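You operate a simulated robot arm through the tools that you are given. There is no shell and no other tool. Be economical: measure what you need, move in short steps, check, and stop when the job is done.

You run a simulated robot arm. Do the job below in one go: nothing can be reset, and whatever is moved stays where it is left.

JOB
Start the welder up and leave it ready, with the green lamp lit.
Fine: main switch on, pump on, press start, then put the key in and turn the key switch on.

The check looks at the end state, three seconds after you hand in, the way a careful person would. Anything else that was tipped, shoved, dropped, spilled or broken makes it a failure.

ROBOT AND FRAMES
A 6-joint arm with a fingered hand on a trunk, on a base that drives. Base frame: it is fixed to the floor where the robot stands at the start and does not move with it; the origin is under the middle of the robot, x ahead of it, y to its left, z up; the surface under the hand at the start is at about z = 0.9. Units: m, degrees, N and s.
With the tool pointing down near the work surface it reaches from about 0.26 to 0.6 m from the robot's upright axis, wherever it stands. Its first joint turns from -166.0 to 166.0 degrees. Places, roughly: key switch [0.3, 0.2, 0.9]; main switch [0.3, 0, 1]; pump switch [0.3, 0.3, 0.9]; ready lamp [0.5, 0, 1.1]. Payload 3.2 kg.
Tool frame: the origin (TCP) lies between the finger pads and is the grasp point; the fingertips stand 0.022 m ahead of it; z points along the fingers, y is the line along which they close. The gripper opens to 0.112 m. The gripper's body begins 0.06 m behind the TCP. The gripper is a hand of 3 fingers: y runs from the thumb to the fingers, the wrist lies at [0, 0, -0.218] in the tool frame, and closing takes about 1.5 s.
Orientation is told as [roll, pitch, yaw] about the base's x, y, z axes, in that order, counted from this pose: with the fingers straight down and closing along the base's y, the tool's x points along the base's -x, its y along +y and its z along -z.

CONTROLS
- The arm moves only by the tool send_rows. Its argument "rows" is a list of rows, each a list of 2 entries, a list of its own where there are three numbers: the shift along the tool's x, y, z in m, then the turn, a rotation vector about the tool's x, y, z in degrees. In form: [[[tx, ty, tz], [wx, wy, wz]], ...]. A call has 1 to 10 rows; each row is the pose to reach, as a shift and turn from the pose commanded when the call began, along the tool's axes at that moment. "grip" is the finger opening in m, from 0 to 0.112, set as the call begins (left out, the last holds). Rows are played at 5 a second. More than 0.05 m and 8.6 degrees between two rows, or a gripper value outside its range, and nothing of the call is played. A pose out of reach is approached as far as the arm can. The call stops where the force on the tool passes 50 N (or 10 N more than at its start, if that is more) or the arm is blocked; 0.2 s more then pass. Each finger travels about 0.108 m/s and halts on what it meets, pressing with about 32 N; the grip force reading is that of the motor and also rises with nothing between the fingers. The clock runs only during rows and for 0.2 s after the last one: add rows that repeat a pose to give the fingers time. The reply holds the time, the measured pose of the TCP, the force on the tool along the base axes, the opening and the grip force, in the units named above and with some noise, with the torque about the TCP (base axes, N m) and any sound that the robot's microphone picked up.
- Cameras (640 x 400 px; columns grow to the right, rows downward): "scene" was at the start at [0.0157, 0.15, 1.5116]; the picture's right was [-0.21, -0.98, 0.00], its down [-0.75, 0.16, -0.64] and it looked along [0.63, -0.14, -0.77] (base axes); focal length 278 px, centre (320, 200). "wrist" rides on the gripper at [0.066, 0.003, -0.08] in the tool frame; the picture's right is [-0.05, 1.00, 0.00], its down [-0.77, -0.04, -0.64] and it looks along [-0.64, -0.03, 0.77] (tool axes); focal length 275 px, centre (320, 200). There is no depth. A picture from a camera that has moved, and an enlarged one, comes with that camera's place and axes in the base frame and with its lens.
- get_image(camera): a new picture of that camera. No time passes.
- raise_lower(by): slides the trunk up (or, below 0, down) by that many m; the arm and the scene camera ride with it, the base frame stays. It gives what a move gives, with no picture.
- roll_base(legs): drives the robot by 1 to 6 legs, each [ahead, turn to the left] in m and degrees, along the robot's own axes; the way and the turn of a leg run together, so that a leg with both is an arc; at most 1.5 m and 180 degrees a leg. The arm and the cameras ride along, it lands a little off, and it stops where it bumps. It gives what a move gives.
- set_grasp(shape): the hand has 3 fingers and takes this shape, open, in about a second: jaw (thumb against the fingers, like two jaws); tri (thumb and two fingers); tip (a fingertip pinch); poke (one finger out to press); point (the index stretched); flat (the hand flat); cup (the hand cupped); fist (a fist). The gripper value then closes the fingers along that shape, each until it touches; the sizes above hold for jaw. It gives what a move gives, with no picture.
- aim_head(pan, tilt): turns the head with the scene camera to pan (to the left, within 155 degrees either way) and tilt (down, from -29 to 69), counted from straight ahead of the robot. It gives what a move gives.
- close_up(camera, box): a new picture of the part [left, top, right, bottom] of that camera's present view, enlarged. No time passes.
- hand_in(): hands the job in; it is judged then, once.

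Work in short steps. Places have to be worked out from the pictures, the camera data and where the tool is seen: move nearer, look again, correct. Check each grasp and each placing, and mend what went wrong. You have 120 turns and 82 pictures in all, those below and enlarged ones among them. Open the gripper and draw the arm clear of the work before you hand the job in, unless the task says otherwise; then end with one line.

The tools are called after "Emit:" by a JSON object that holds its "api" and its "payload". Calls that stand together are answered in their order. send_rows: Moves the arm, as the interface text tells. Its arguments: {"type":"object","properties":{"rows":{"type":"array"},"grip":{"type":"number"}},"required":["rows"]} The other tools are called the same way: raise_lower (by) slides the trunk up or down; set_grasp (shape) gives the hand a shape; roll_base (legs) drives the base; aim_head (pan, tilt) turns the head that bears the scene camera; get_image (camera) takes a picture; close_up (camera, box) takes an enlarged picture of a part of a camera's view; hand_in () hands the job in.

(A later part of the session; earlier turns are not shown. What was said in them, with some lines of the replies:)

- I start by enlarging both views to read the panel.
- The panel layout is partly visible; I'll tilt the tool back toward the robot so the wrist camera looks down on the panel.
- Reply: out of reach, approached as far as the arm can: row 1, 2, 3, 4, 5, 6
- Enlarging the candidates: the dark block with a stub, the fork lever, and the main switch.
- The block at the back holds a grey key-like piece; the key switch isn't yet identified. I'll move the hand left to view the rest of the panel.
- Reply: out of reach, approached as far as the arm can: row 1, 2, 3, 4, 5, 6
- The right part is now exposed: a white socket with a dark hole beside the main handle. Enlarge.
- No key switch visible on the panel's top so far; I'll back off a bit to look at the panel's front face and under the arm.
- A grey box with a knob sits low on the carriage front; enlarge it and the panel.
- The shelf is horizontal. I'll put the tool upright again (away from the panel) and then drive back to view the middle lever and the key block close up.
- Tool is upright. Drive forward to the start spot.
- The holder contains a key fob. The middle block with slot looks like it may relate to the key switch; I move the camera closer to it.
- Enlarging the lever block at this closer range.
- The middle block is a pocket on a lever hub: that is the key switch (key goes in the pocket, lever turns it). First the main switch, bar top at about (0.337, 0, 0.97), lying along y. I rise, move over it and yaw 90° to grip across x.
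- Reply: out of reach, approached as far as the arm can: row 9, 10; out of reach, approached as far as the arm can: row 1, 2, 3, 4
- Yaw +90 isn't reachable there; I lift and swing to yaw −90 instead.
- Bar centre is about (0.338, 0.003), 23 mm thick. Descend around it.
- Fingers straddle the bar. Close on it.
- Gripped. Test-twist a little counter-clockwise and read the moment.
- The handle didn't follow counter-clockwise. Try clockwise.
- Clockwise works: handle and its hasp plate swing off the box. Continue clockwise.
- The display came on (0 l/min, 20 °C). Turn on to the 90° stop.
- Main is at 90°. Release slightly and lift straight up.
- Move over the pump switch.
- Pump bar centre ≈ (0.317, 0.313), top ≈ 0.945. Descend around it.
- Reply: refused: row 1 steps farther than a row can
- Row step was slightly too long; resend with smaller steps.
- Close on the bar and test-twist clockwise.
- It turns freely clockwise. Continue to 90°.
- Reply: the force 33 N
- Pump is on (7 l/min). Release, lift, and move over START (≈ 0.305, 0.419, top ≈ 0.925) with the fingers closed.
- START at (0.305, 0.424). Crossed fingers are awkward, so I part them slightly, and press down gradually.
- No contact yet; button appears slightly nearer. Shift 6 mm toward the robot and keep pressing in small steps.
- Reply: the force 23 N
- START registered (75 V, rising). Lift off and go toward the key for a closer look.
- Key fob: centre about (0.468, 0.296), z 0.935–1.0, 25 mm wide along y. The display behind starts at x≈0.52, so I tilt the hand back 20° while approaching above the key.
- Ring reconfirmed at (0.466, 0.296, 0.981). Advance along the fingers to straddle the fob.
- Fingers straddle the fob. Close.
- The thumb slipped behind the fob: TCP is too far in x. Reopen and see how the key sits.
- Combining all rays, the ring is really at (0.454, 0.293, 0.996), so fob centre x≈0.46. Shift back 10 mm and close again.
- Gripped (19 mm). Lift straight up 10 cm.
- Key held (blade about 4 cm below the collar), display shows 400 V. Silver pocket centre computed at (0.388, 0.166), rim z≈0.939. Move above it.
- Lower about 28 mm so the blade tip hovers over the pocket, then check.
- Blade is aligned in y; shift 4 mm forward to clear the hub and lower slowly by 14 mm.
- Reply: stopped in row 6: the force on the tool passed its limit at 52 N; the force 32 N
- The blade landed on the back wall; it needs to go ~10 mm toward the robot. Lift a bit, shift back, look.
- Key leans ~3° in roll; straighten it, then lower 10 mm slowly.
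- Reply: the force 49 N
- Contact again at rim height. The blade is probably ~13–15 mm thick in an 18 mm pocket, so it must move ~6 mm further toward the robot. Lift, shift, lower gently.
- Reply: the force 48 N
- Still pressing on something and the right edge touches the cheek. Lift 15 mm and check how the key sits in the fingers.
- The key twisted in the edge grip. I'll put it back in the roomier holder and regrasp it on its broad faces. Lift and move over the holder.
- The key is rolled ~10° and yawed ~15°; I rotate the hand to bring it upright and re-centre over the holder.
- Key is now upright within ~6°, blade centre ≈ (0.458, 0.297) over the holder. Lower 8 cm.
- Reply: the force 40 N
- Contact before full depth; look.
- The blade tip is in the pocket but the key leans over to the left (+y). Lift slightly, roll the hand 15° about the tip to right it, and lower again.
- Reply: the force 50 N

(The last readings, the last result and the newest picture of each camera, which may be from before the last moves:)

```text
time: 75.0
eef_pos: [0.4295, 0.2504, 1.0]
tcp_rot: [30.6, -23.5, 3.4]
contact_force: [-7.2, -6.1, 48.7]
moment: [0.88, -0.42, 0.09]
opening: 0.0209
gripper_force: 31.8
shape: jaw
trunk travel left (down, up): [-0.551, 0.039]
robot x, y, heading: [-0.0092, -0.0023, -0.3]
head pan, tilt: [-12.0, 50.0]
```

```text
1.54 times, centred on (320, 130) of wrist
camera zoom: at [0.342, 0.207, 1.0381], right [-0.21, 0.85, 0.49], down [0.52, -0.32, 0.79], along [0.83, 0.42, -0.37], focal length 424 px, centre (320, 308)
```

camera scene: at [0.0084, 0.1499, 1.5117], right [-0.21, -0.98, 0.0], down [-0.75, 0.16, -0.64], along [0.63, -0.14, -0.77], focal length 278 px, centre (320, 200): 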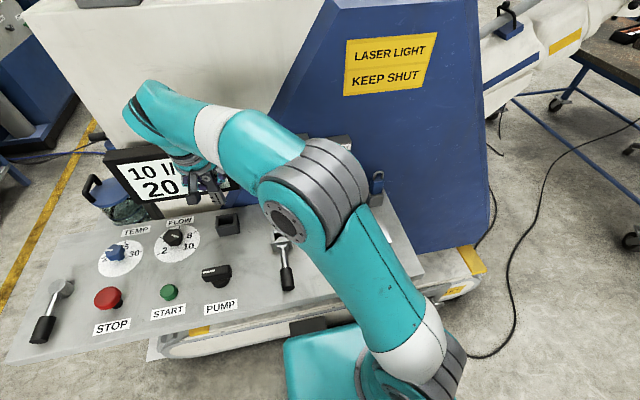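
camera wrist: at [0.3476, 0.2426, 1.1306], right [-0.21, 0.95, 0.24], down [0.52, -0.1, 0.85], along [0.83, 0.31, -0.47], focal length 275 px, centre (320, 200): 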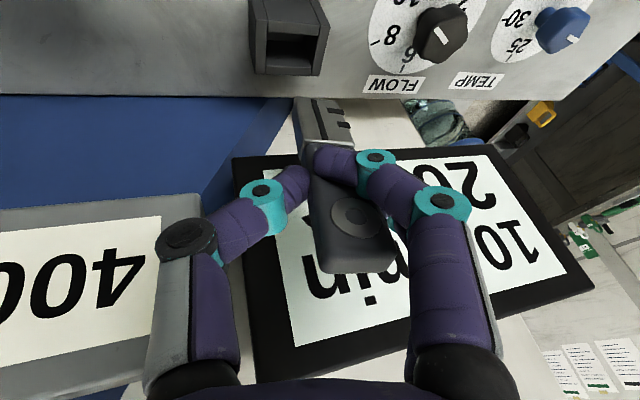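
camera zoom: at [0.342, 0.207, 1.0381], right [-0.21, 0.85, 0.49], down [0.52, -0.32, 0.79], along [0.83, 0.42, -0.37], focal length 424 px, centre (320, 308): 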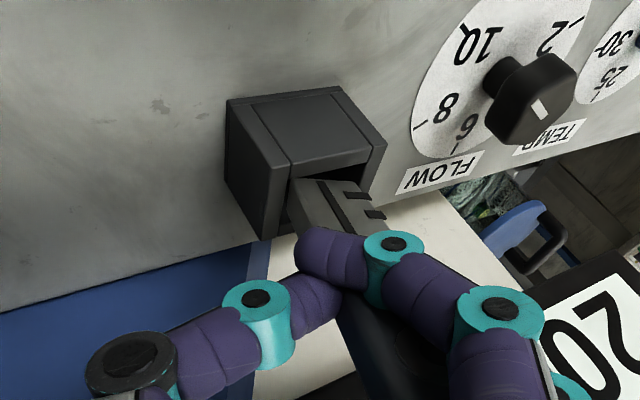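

The tip is resting on the front wall (x too small, y ~1 cm too low). Lift, shift +8 mm x, +10 mm y, lower.

Emit:
{"api": "send_rows", "payload": {"rows": [[[-0.0032, 0.0038, -0.0063], [0, 0, 0]], [[-0.0112, 0.0103, 0.0014], [0, 0, 0]], [[-0.008, 0.0065, 0.0077], [0, 0, 0]], [[-0.0048, 0.0027, 0.014], [0, 0, 0]], [[-0.0016, -0.001, 0.0203], [0, 0, 0]]]}}

```text
time: 76.2
eef_pos: [0.4399, 0.2616, 0.9778]
tcp_rot: [30.2, -23.1, 3.7]
contact_force: [2.3, -0.7, 3.3]
moment: [0.05, -0.13, 0.05]
opening: 0.0172
gripper_force: 32.4
shape: jaw
trunk travel left (down, up): [-0.551, 0.039]
robot x, y, heading: [-0.0068, -0.0044, -0.3]
head pan, tilt: [-12.0, 50.0]
```

It slid in (z 0.978, low force). Lower another 8 mm and look.

Emit:
{"api": "send_rows", "payload": {"rows": [[[0.0016, -0.0019, 0.0032], [0, 0, 0]], [[0.0032, -0.0038, 0.0063], [0, 0, 0]], [[0.0032, -0.0038, 0.0063], [0, 0, 0]]]}}

Emit:
{"api": "close_up", "payload": {"camera": "wrist", "box": [200, 0, 440, 280]}}

```text
time: 77.0
eef_pos: [0.4401, 0.2622, 0.9723]
tcp_rot: [30.4, -23.2, 3.6]
contact_force: [14.0, 2.7, 25.9]
moment: [0.42, -0.05, -0.03]
opening: 0.0175
gripper_force: 31.7
shape: jaw
trunk travel left (down, up): [-0.551, 0.039]
robot x, y, heading: [-0.0115, -0.0026, -0.4]
head pan, tilt: [-12.0, 50.0]
```

```text
1.43 times, centred on (320, 140) of wrist
camera zoom: at [0.3541, 0.2184, 1.0107], right [-0.21, 0.85, 0.48], down [0.52, -0.32, 0.79], along [0.83, 0.42, -0.37], focal length 393 px, centre (320, 286)
```

zoom: 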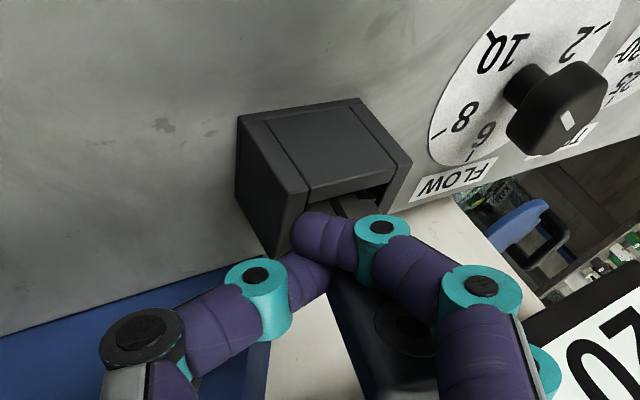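

Blade is about 3 cm in the holder. Open and retreat along the fingers.

Emit:
{"api": "send_rows", "payload": {"rows": [[[0, 0, 0], [0, 0, 0]], [[0, 0, 0], [0, 0, 0]], [[0, 0, 0], [0, 0, 0]], [[0, 0, 0], [0, 0, 0]], [[0, 0, -0.02], [0, 0, 0]], [[0, 0, -0.05], [0, 0, 0]], [[0, 0, -0.09], [0, 0, 0]], [[0, 0, -0.12], [0, 0, 0]]], "grip": 0.08}}

Emit:
{"api": "get_image", "payload": {"camera": "wrist"}}

```text
time: 78.8
eef_pos: [0.4029, 0.199, 1.067]
tcp_rot: [30.1, -23.0, 3.6]
contact_force: [0.1, 0.0, 0.4]
moment: [0.01, 0.01, -0.02]
opening: 0.0795
gripper_force: 0.0
shape: jaw
trunk travel left (down, up): [-0.551, 0.039]
robot x, y, heading: [-0.0064, -0.0027, -0.5]
head pan, tilt: [-12.0, 50.0]
```

```text
7 pictures are left
camera wrist: at [0.3164, 0.1557, 1.1054], right [-0.21, 0.85, 0.48], down [0.52, -0.32, 0.79], along [0.83, 0.42, -0.38], focal length 275 px, centre (320, 200)
```

wrist: 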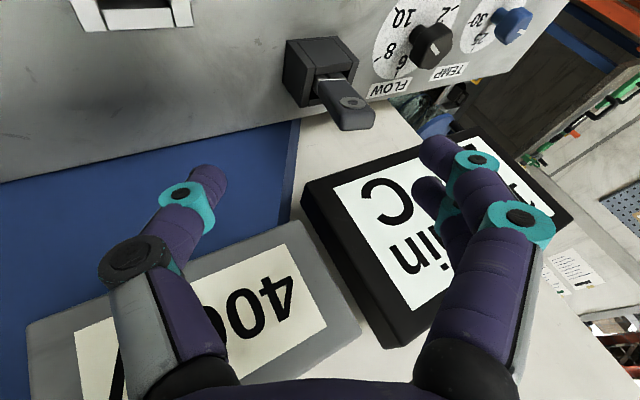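

Key is back in the holder, though leaning somewhat. Bring the hand upright and raise it, then turn to yaw −90 for a broad-face grasp.

Emit:
{"api": "send_rows", "payload": {"rows": [[[-0.01, 0.012, -0.02], [6.1, 4.3, 1.9]], [[-0.02, 0.0235, -0.04], [12.2, 8.6, 3.8]], [[-0.02, 0.0235, -0.04], [18.2, 12.9, 5.7]], [[-0.02, 0.0235, -0.04], [24.3, 17.2, 7.6]], [[-0.02, 0.0235, -0.04], [30.4, 21.5, 9.5]], [[-0.02, 0.0235, -0.04], [30.4, 21.5, 9.5]]], "grip": 0.06}}

Emit:
{"api": "send_rows", "payload": {"rows": [[[0, 0, 0], [0, 0, 8.5]], [[0, 0, 0], [0, 0, 17]], [[0, 0, 0], [0, 0, 25.5]], [[0, 0, 0], [0, 0, 34]], [[0, 0, 0], [0, 0, 42.5]], [[0, 0, 0], [0, 0, 51]], [[0, 0, 0], [0, 0, 59.5]], [[0, 0, 0], [0, 0, 68]], [[0, 0, 0], [0, 0, 76.5]], [[0, 0, 0], [0, 0, 85]]]}}

```text
time: 80.2
eef_pos: [0.4036, 0.2004, 1.1156]
tcp_rot: [0.0, 0.0, 0.1]
contact_force: [0.9, -0.1, -0.8]
moment: [0.0, 0.02, -0.01]
opening: 0.0603
gripper_force: 0.1
shape: jaw
trunk travel left (down, up): [-0.551, 0.039]
robot x, y, heading: [-0.0069, 0.0007, -0.1]
head pan, tilt: [-12.0, 50.0]
```

```text
time: 82.4
eef_pos: [0.4036, 0.2, 1.1161]
tcp_rot: [0.1, 0.0, -84.9]
contact_force: [0.3, 0.0, 0.4]
moment: [-0.04, -0.03, -0.01]
opening: 0.0604
gripper_force: 0.1
shape: jaw
trunk travel left (down, up): [-0.551, 0.039]
robot x, y, heading: [-0.0058, 0.0001, -0.2]
head pan, tilt: [-12.0, 50.0]
```

Move above the key with yaw −90; the camera then views it from its side.

Emit:
{"api": "send_rows", "payload": {"rows": [[[0.03, 0.016, 0], [0, 0, 2.5]], [[0.06, 0.032, 0], [0, 0, 5]], [[0.092, 0.048, 0], [0, 0, 5]], [[0.092, 0.048, 0], [0, 0, 5]]]}}

Emit:
{"api": "close_up", "payload": {"camera": "wrist", "box": [200, 20, 440, 180]}}

```text
time: 83.4
eef_pos: [0.4439, 0.2969, 1.1147]
tcp_rot: [0.0, 0.1, -89.9]
contact_force: [0.3, 0.3, 0.7]
moment: [0.01, -0.01, 0.0]
opening: 0.0605
gripper_force: 0.0
shape: jaw
trunk travel left (down, up): [-0.551, 0.039]
robot x, y, heading: [-0.0072, 0.002, -0.2]
head pan, tilt: [-12.0, 50.0]
```

```text
2.50 times, centred on (320, 100) of wrist
camera zoom: at [0.4452, 0.3621, 1.1957], right [1.0, -0.04, 0.0], down [-0.03, -0.77, 0.63], along [-0.03, -0.63, -0.77], focal length 688 px, centre (320, 450)
```

zoom: 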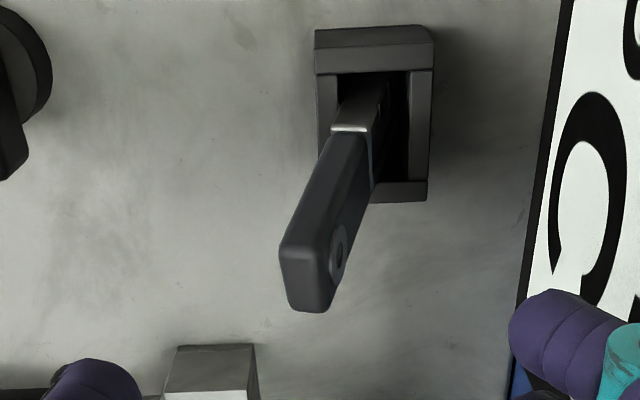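

From the side view: the key leans (up axis ≈ (−0.23, −0.31, 0.925)), fob centre ≈ (0.4455, 0.278, 0.975). I align the hand with the key's axis and slide down around its broad faces.

Emit:
{"api": "send_rows", "payload": {"rows": [[[-0.013, -0.005, 0.02], [-4.5, 6.1, 0]], [[-0.027, -0.01, 0.045], [-9, 12.1, 0]], [[-0.04, -0.014, 0.077], [-13.5, 18.2, 0]], [[-0.034, -0.009, 0.096], [-13.5, 18.2, 0]], [[-0.028, -0.005, 0.114], [-13.5, 18.2, 0]], [[-0.0214, 0, 0.1327], [-13.5, 18.2, 0]], [[-0.0214, 0, 0.1327], [-13.5, 18.2, 0]]]}}

Emit:
{"api": "get_image", "payload": {"camera": "wrist"}}

```text
time: 85.0
eef_pos: [0.4426, 0.2747, 0.9815]
tcp_rot: [14.0, 18.1, -87.6]
contact_force: [0.1, -0.6, 1.1]
moment: [0.03, 0.02, 0.01]
opening: 0.0608
gripper_force: 0.0
shape: jaw
out of reach, approached as far as the arm can: row 1
trunk travel left (down, up): [-0.551, 0.039]
robot x, y, heading: [-0.0087, -0.0065, -0.0]
head pan, tilt: [-12.0, 50.0]
```

```text
5 pictures are left
camera wrist: at [0.4246, 0.3128, 1.0782], right [0.97, -0.08, 0.22], down [-0.15, -0.93, 0.34], along [0.17, -0.36, -0.92], focal length 275 px, centre (320, 200)
```

wrist: 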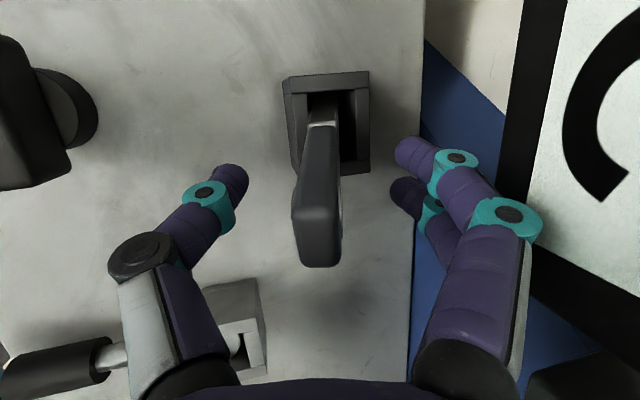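

Well aligned: the fob lies centrally between thumb and fingers. Close.

Emit:
{"api": "send_rows", "payload": {"rows": [[[0, 0, 0], [0, 0, 0]], [[0, 0, 0], [0, 0, 0]], [[0, 0, 0], [0, 0, 0]], [[0, 0, 0], [0, 0, 0]], [[0, 0, 0], [0, 0, 0]], [[0, 0, 0], [0, 0, 0]]], "grip": 0.0}}

```text
time: 86.4
eef_pos: [0.4434, 0.2739, 0.9835]
tcp_rot: [14.0, 18.1, -87.6]
contact_force: [1.7, 0.0, -0.5]
moment: [-0.01, -0.04, 0.04]
opening: 0.0085
gripper_force: 32.2
shape: jaw
trunk travel left (down, up): [-0.551, 0.039]
robot x, y, heading: [-0.008, -0.0023, -0.1]
head pan, tilt: [-12.0, 50.0]
```

Gripped on the broad faces (thickness ≈ 9 mm). Pull it out along its axis.

Emit:
{"api": "send_rows", "payload": {"rows": [[[0, 0, -0.015], [0, 0, 0]], [[0, 0, -0.03], [0, 0, 0]], [[0, 0, -0.05], [0, 0, 0]], [[0, 0, -0.08], [0, 0, 0]], [[0, 0, -0.1], [0, 0, 0]], [[0, 0, -0.1], [0, 0, 0]]]}}

Emit:
{"api": "send_rows", "payload": {"rows": [[[-0.02, -0.007, -0.0015], [4.5, -6.1, 0]], [[-0.04, -0.014, -0.003], [9, -12.1, 0]], [[-0.06, -0.021, -0.0045], [13.5, -18.2, 0]], [[-0.079, -0.029, -0.006], [13.5, -18.2, 0]], [[-0.079, -0.029, -0.006], [13.5, -18.2, 0]]]}}

```text
time: 87.8
eef_pos: [0.4213, 0.2444, 1.0754]
tcp_rot: [14.1, 18.2, -87.6]
contact_force: [0.0, -0.5, -1.2]
moment: [-0.02, 0.0, -0.03]
opening: 0.0083
gripper_force: 32.0
shape: jaw
trunk travel left (down, up): [-0.551, 0.039]
robot x, y, heading: [-0.0109, 0.0017, -0.4]
head pan, tilt: [-12.0, 50.0]
```

```text
time: 89.0
eef_pos: [0.3951, 0.1669, 1.0497]
tcp_rot: [0.0, 0.1, -89.9]
contact_force: [-0.1, -0.4, -1.4]
moment: [0.0, -0.02, -0.04]
opening: 0.0083
gripper_force: 32.5
shape: jaw
trunk travel left (down, up): [-0.551, 0.039]
robot x, y, heading: [-0.0049, -0.0019, -0.2]
head pan, tilt: [-12.0, 50.0]
```

Lower 2 cm to just above the pocket and take a close side view.

Emit:
{"api": "send_rows", "payload": {"rows": [[[0, 0, 0.01], [0, 0, 0]], [[0, 0, 0.018], [0, 0, 0]], [[0, 0, 0.018], [0, 0, 0]]]}}

Emit:
{"api": "close_up", "payload": {"camera": "wrist", "box": [230, 0, 410, 160]}}

```text
time: 89.8
eef_pos: [0.3942, 0.1679, 1.0329]
tcp_rot: [0.0, 0.1, -89.9]
contact_force: [0.8, -0.1, -0.3]
moment: [-0.01, 0.02, 0.02]
opening: 0.0086
gripper_force: 31.7
shape: jaw
trunk travel left (down, up): [-0.551, 0.039]
robot x, y, heading: [-0.0066, 0.002, -0.0]
head pan, tilt: [-12.0, 50.0]
```

```text
2.50 times, centred on (320, 80) of wrist
camera zoom: at [0.3965, 0.2338, 1.1124], right [1.0, -0.04, 0.0], down [-0.03, -0.77, 0.63], along [-0.03, -0.63, -0.77], focal length 688 px, centre (320, 500)
```

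zoom: 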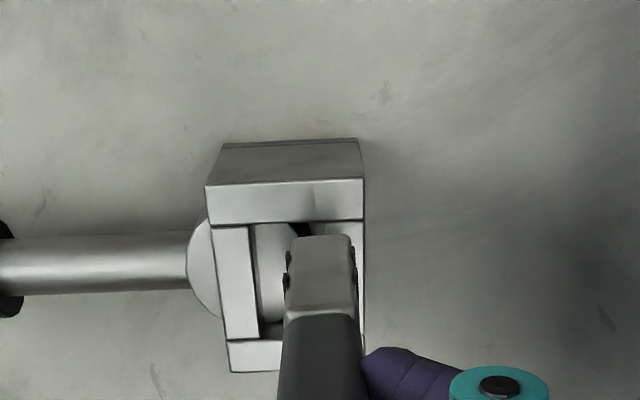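

Superb view: blade ≈13 mm thick needs to move −8 mm in x and −4 mm in y to centre in the 18×30 mm pocket. Shift and lower gradually.

Emit:
{"api": "send_rows", "payload": {"rows": [[[-0.004, -0.0083, 0], [0, 0, 0]], [[-0.004, -0.0083, 0.005], [0, 0, 0]], [[-0.004, -0.0083, 0.01], [0, 0, 0]], [[-0.004, -0.0083, 0.013], [0, 0, 0]], [[-0.004, -0.0083, 0.016], [0, 0, 0]], [[-0.004, -0.0083, 0.019], [0, 0, 0]], [[-0.004, -0.0083, 0.022], [0, 0, 0]]]}}

```text
time: 91.4
eef_pos: [0.3847, 0.1632, 1.0089]
tcp_rot: [0.0, 0.2, -89.9]
contact_force: [0.4, 1.2, -1.1]
moment: [-0.02, -0.02, 0.01]
opening: 0.0087
gripper_force: 31.7
shape: jaw
trunk travel left (down, up): [-0.551, 0.039]
robot x, y, heading: [-0.0103, -0.0009, -0.1]
head pan, tilt: [-12.0, 50.0]
```

No force at tip ≈ 0.930, i.e. it's entering. Continue down.

Emit:
{"api": "send_rows", "payload": {"rows": [[[0, 0, 0.003], [0, 0, 0]], [[0, 0, 0.006], [0, 0, 0]], [[0, 0, 0.009], [0, 0, 0]], [[0, 0, 0.012], [0, 0, 0]], [[0, 0, 0.015], [0, 0, 0]]]}}

```text
time: 92.6
eef_pos: [0.3851, 0.1631, 0.9952]
tcp_rot: [0.0, 0.1, -89.8]
contact_force: [0.0, -0.2, -0.7]
moment: [0.0, -0.01, -0.02]
opening: 0.0085
gripper_force: 32.2
shape: jaw
trunk travel left (down, up): [-0.551, 0.039]
robot x, y, heading: [-0.0066, -0.0005, -0.2]
head pan, tilt: [-12.0, 50.0]
```

Still free; keep lowering to seat.

Emit:
{"api": "send_rows", "payload": {"rows": [[[0, 0, 0.003], [0, 0, 0]], [[0, 0, 0.006], [0, 0, 0]], [[0, 0, 0.009], [0, 0, 0]], [[0, 0, 0.012], [0, 0, 0]], [[0, 0, 0.014], [0, 0, 0]]]}}

```text
time: 93.8
eef_pos: [0.3843, 0.1623, 0.9832]
tcp_rot: [0.5, 0.3, -89.9]
contact_force: [1.5, -6.5, 46.0]
moment: [-0.04, -0.15, -0.01]
opening: 0.0125
gripper_force: 31.7
shape: jaw
trunk travel left (down, up): [-0.551, 0.039]
robot x, y, heading: [-0.007, 0.004, -0.1]
head pan, tilt: [-12.0, 50.0]
```

Bottomed out at z 0.983: the key is fully in. Release and lift away.

Emit:
{"api": "send_rows", "payload": {"rows": [[[0, 0, -0.002], [0, 0, 0]], [[0, 0, -0.002], [0, 0, 0]], [[0, 0, -0.002], [0, 0, 0]], [[0, 0, -0.002], [0, 0, 0]], [[0, 0, -0.04], [0, 0, 0]], [[0, 0, -0.08], [0, 0, 0]], [[0, 0, -0.12], [0, 0, 0]]], "grip": 0.06}}

Emit:
{"api": "get_image", "payload": {"camera": "wrist"}}

```text
time: 95.4
eef_pos: [0.3851, 0.1645, 1.1013]
tcp_rot: [0.1, 0.0, -89.9]
contact_force: [-0.3, -0.5, 0.1]
moment: [0.03, 0.0, -0.02]
opening: 0.0594
gripper_force: 0.1
shape: jaw
trunk travel left (down, up): [-0.551, 0.039]
robot x, y, heading: [-0.0106, -0.0004, -0.2]
head pan, tilt: [-12.0, 50.0]
```

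```text
3 pictures are left
camera wrist: at [0.3872, 0.2303, 1.1816], right [1.0, -0.04, 0.0], down [-0.03, -0.77, 0.63], along [-0.03, -0.63, -0.77], focal length 275 px, centre (320, 200)
```

wrist: 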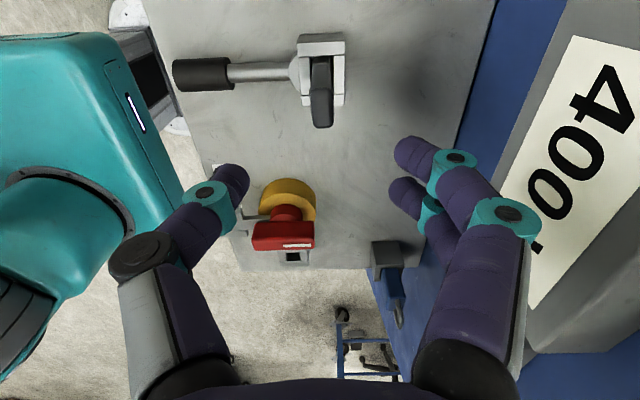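

Key sits in the key-switch pocket. Lever grip is at about (0.281, 0.166, 0.925), pivot (0.374, 0.165). Go above the grip with yaw 0.

Emit:
{"api": "send_rows", "payload": {"rows": [[[0, -0.03, 0], [0, 0, -8.5]], [[0, -0.06, 0], [0, 0, -17]], [[0.001, -0.102, 0], [0, 0, -25.5]], [[0.001, -0.102, 0], [0, 0, -34]], [[0.001, -0.102, 0], [0, 0, -42.5]], [[0.001, -0.102, 0], [0, 0, -51]], [[0.001, -0.102, 0], [0, 0, -59.5]], [[0.001, -0.102, 0], [0, 0, -68]], [[0.001, -0.102, 0], [0, 0, -76.5]], [[0.001, -0.102, 0], [0, 0, -85]]]}}

Emit:
{"api": "send_rows", "payload": {"rows": [[[0, 0, 0.03], [0, 0, -5]], [[0, 0, 0.07], [0, 0, -5]], [[0, 0, 0.11], [0, 0, -5]], [[0, 0, 0.14], [0, 0, -5]], [[0, 0, 0.163], [0, 0, -5]], [[0, 0, 0.163], [0, 0, -5]]]}}

```text
time: 97.6
eef_pos: [0.2833, 0.1633, 1.1002]
tcp_rot: [0.0, -0.1, -4.6]
contact_force: [0.0, 0.6, 0.7]
moment: [0.01, -0.02, -0.03]
opening: 0.0596
gripper_force: 0.0
shape: jaw
trunk travel left (down, up): [-0.551, 0.039]
robot x, y, heading: [-0.0062, -0.0022, -0.3]
head pan, tilt: [-12.0, 50.0]
```

```text
time: 99.0
eef_pos: [0.2833, 0.1651, 0.9387]
tcp_rot: [0.1, -0.1, 0.2]
contact_force: [-0.7, 0.1, -0.1]
moment: [0.01, -0.04, 0.02]
opening: 0.0594
gripper_force: 0.0
shape: jaw
trunk travel left (down, up): [-0.551, 0.039]
robot x, y, heading: [-0.0063, -0.0032, 0.1]
head pan, tilt: [-12.0, 50.0]
```

Down beside the grip without contact. Close on it.

Emit:
{"api": "send_rows", "payload": {"rows": [[[0, 0, 0], [0, 0, 0]], [[0, 0, 0], [0, 0, 0]], [[0, 0, 0], [0, 0, 0]], [[0, 0, 0], [0, 0, 0]], [[0, 0, 0], [0, 0, 0]]], "grip": 0.0}}

```text
time: 100.2
eef_pos: [0.2828, 0.1655, 0.9382]
tcp_rot: [0.1, -0.1, 0.2]
contact_force: [-0.1, -1.0, 1.1]
moment: [-0.01, -0.01, -0.02]
opening: 0.0206
gripper_force: 31.5
shape: jaw
trunk travel left (down, up): [-0.551, 0.039]
robot x, y, heading: [-0.0065, -0.0012, -0.3]
head pan, tilt: [-12.0, 50.0]
```

Lever gripped. Test-swing clockwise (toward +y) 16° about the pivot.

Emit:
{"api": "send_rows", "payload": {"rows": [[[-0.0002, 0.0063, 0], [0, 0, 4]], [[-0.0009, 0.0127, 0], [0, 0, 8]], [[-0.002, 0.0189, 0], [0, 0, 12]], [[-0.0035, 0.0251, 0], [0, 0, 16]], [[-0.0035, 0.0251, 0], [0, 0, 16]]]}}

```text
time: 101.2
eef_pos: [0.2884, 0.1823, 0.9381]
tcp_rot: [0.1, -0.1, -14.9]
contact_force: [9.8, -37.1, 19.3]
moment: [-1.11, -0.07, 0.95]
opening: 0.0298
gripper_force: 32.5
shape: jaw
trunk travel left (down, up): [-0.551, 0.039]
robot x, y, heading: [-0.0046, 0.0009, -0.5]
head pan, tilt: [-12.0, 50.0]
stopped in row 5: the force on the tool passed its limit at 52 N (the readings are from after the stop); the commanded pose is now the measured one
```

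Clockwise is blocked (stop). Return to the start angle.

Emit:
{"api": "send_rows", "payload": {"rows": [[[0.0005, -0.0091, 0], [0, 0, -7.5]], [[0.0009, -0.0182, 0], [0, 0, -15]], [[0.0009, -0.0182, 0], [0, 0, -15]]]}}

```text
time: 102.0
eef_pos: [0.2843, 0.1702, 0.9384]
tcp_rot: [0.2, -0.3, 0.1]
contact_force: [16.3, -2.2, 27.0]
moment: [-0.11, -0.15, -0.23]
opening: 0.023
gripper_force: 32.3
shape: jaw
trunk travel left (down, up): [-0.551, 0.039]
robot x, y, heading: [-0.0077, 0.0004, -0.3]
head pan, tilt: [-12.0, 50.0]
```

Regrip to relieve stress, recentered, then test counter-clockwise.

Emit:
{"api": "send_rows", "payload": {"rows": [[[0, 0, -0.002], [0, 0, 0]], [[0, -0.004, -0.002], [0, 0, 0]], [[0, -0.004, -0.002], [0, 0, 0]]], "grip": 0.05}}

Emit:
{"api": "send_rows", "payload": {"rows": [[[0, 0, 0], [0, 0, 0]], [[0, 0, 0], [0, 0, 0]], [[0, 0, 0], [0, 0, 0]], [[0, 0, 0], [0, 0, 0]], [[-0.0002, -0.0063, 0], [0, 0, -4]], [[-0.0009, -0.0127, 0], [0, 0, -8]], [[-0.002, -0.0189, 0], [0, 0, -12]], [[-0.0035, -0.0251, 0], [0, 0, -16]]], "grip": 0.0}}

```text
time: 102.8
eef_pos: [0.2802, 0.1666, 0.9402]
tcp_rot: [-0.1, -0.1, 0.1]
contact_force: [0.7, -0.3, 0.2]
moment: [0.02, 0.02, 0.02]
opening: 0.0493
gripper_force: 0.0
shape: jaw
trunk travel left (down, up): [-0.551, 0.039]
robot x, y, heading: [-0.0117, -0.0021, -0.1]
head pan, tilt: [-12.0, 50.0]
```

```text
time: 104.6
eef_pos: [0.2859, 0.1389, 0.9399]
tcp_rot: [0.0, -0.3, 16.0]
contact_force: [-5.9, -3.1, 3.8]
moment: [-0.06, 0.08, -0.18]
opening: 0.0203
gripper_force: 32.1
shape: jaw
trunk travel left (down, up): [-0.551, 0.039]
robot x, y, heading: [-0.0096, -0.0044, -0.2]
head pan, tilt: [-12.0, 50.0]
```

It swings freely counter-clockwise. Continue 40° more.

Emit:
{"api": "send_rows", "payload": {"rows": [[[-0.0009, -0.0128, 0], [0, 0, -8]], [[-0.0036, -0.0253, 0], [0, 0, -16]], [[-0.0079, -0.0373, 0], [0, 0, -24]], [[-0.0139, -0.0486, 0], [0, 0, -32]], [[-0.0215, -0.059, 0], [0, 0, -40]], [[-0.0215, -0.059, 0], [0, 0, -40]]]}}

```text
time: 106.0
eef_pos: [0.3223, 0.0869, 0.9412]
tcp_rot: [-0.1, -0.2, 56.1]
contact_force: [-19.2, -27.2, -1.7]
moment: [-0.52, 0.27, -0.32]
opening: 0.0201
gripper_force: 32.2
shape: jaw
trunk travel left (down, up): [-0.551, 0.039]
robot x, y, heading: [-0.0079, -0.0013, -0.5]
head pan, tilt: [-12.0, 50.0]
```

Outward radial force suggests the true pivot is at the box centre (0.388, 0.166). Continue on the corrected arc.

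Emit:
{"api": "send_rows", "payload": {"rows": [[[0.0055, -0.0103, 0], [0, 0, 0]], [[0.0045, -0.0252, 0], [0, 0, -8]], [[0.0013, -0.04, 0], [0, 0, -15]], [[0.0013, -0.04, 0], [0, 0, -15]]]}}

Emit:
{"api": "get_image", "payload": {"camera": "scene"}}

```text
time: 107.0
eef_pos: [0.3509, 0.0696, 0.9425]
tcp_rot: [-0.2, 0.0, 70.8]
contact_force: [-31.7, 29.6, 17.2]
moment: [0.65, 0.93, -0.57]
opening: 0.0262
gripper_force: 31.8
shape: jaw
trunk travel left (down, up): [-0.551, 0.039]
robot x, y, heading: [-0.0077, 0.0016, -0.3]
head pan, tilt: [-12.0, 50.0]
```

```text
2 pictures are left
camera scene: at [0.0017, 0.1545, 1.5114], right [-0.21, -0.98, 0.0], down [-0.75, 0.16, -0.65], along [0.63, -0.14, -0.76], focal length 278 px, centre (320, 200)
```

scene: 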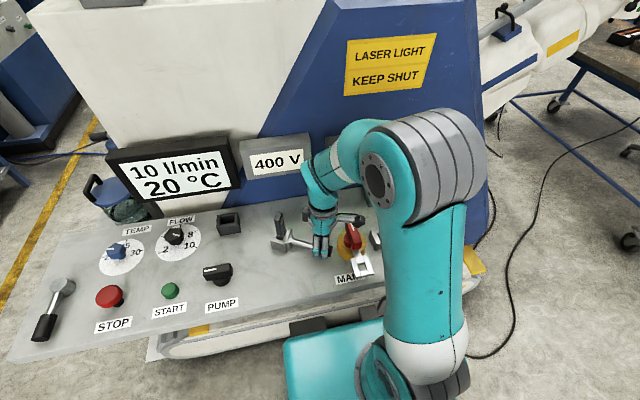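

Lever points nearly right with tangential resistance ~40 N — probably its stop. Release, lift, and swing the arm away left to see the lamp.

Emit:
{"api": "send_rows", "payload": {"rows": [[[0, 0, 0], [0, 0, 0]], [[0, 0, 0], [0, 0, 0]], [[0, 0, -0.03], [0, 0, 0]], [[0, 0, -0.07], [0, 0, 0]], [[0, 0, -0.11], [0, 0, 0]], [[0, 0, -0.15], [0, 0, 0]]], "grip": 0.05}}

Emit:
{"api": "send_rows", "payload": {"rows": [[[-0.025, 0.014, 0], [0, 0, 8]], [[-0.055, 0.03, 0], [0, 0, 16]], [[-0.085, 0.047, 0], [0, 0, 24]], [[-0.115, 0.063, 0], [0, 0, 32]], [[-0.145, 0.08, 0], [0, 0, 40]], [[-0.175, 0.097, 0], [0, 0, 48]], [[-0.205, 0.114, 0], [0, 0, 56]], [[-0.235, 0.131, 0], [0, 0, 64]], [[-0.249, 0.139, 0], [0, 0, 71]], [[-0.249, 0.139, 0], [0, 0, 71]]]}}

Emit:
{"api": "get_image", "payload": {"camera": "scene"}}

```text
time: 108.4
eef_pos: [0.3532, 0.068, 1.0912]
tcp_rot: [-0.2, -0.1, 71.0]
contact_force: [0.2, -0.4, 0.1]
moment: [-0.01, 0.03, 0.0]
opening: 0.0502
gripper_force: 0.1
shape: jaw
trunk travel left (down, up): [-0.551, 0.039]
robot x, y, heading: [-0.0057, 0.0014, -0.3]
head pan, tilt: [-12.0, 50.0]
```

```text
time: 110.6
eef_pos: [0.3046, 0.3483, 1.0896]
tcp_rot: [-0.1, -0.1, 0.0]
contact_force: [0.6, -0.3, -0.3]
moment: [-0.02, -0.04, 0.01]
opening: 0.05
gripper_force: 0.1
shape: jaw
trunk travel left (down, up): [-0.551, 0.039]
robot x, y, heading: [-0.0054, -0.0029, -0.5]
head pan, tilt: [-12.0, 50.0]
```

```text
1 pictures are left
camera scene: at [0.0093, 0.1493, 1.5117], right [-0.22, -0.98, 0.0], down [-0.75, 0.17, -0.64], along [0.63, -0.14, -0.77], focal length 278 px, centre (320, 200)
```

scene: 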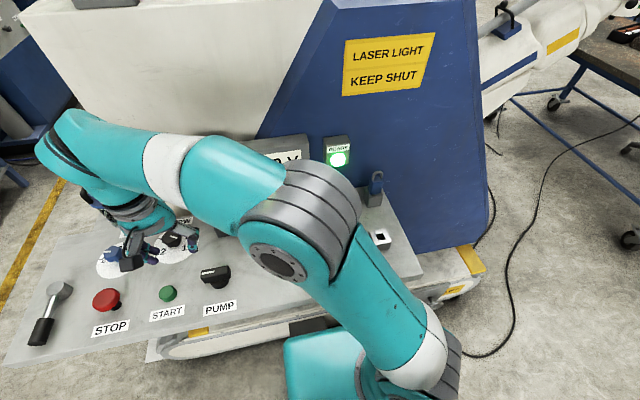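

READY lamp is glowing green. Lift the arm clear with the gripper open, then hand in.

Emit:
{"api": "send_rows", "payload": {"rows": [[[0, 0, -0.03], [0, 0, 0]], [[0, 0, -0.06], [0, 0, 0]], [[0, 0, -0.09], [0, 0, 0]], [[0, 0, -0.09], [0, 0, 0]]], "grip": 0.1}}

Emit:
{"api": "close_up", "payload": {"camera": "scene", "box": [0, 100, 440, 375]}}

```text
time: 111.6
eef_pos: [0.303, 0.3463, 1.1801]
tcp_rot: [0.0, -0.2, 0.0]
contact_force: [-1.1, 0.3, 0.2]
moment: [-0.03, -0.03, 0.02]
opening: 0.1
gripper_force: 0.2
shape: jaw
trunk travel left (down, up): [-0.551, 0.039]
robot x, y, heading: [-0.0095, -0.0014, -0.5]
head pan, tilt: [-12.0, 50.0]
```

```text
1.45 times, centred on (220, 238) of scene
camera zoom: at [0.0092, 0.1493, 1.5117], right [-0.22, -0.98, 0.0], down [-0.75, 0.17, -0.64], along [0.63, -0.14, -0.77], focal length 405 px, centre (466, 146)
```

zoom: 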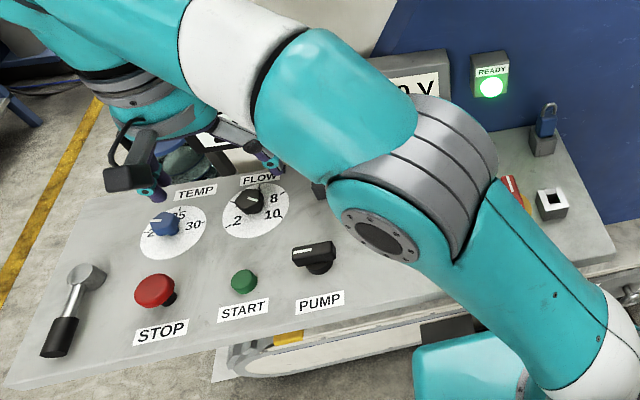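

The lamp is steady green, the other controls I can see are untouched, and the arm is clear with the gripper open; handing in.

Emit:
{"api": "hand_in", "payload": {}}

```text
The job is handed in.
```

The welder is started and ready with the green READY lamp lit: main and pump are on, START was pressed, and the key is in with the key switch turned on.
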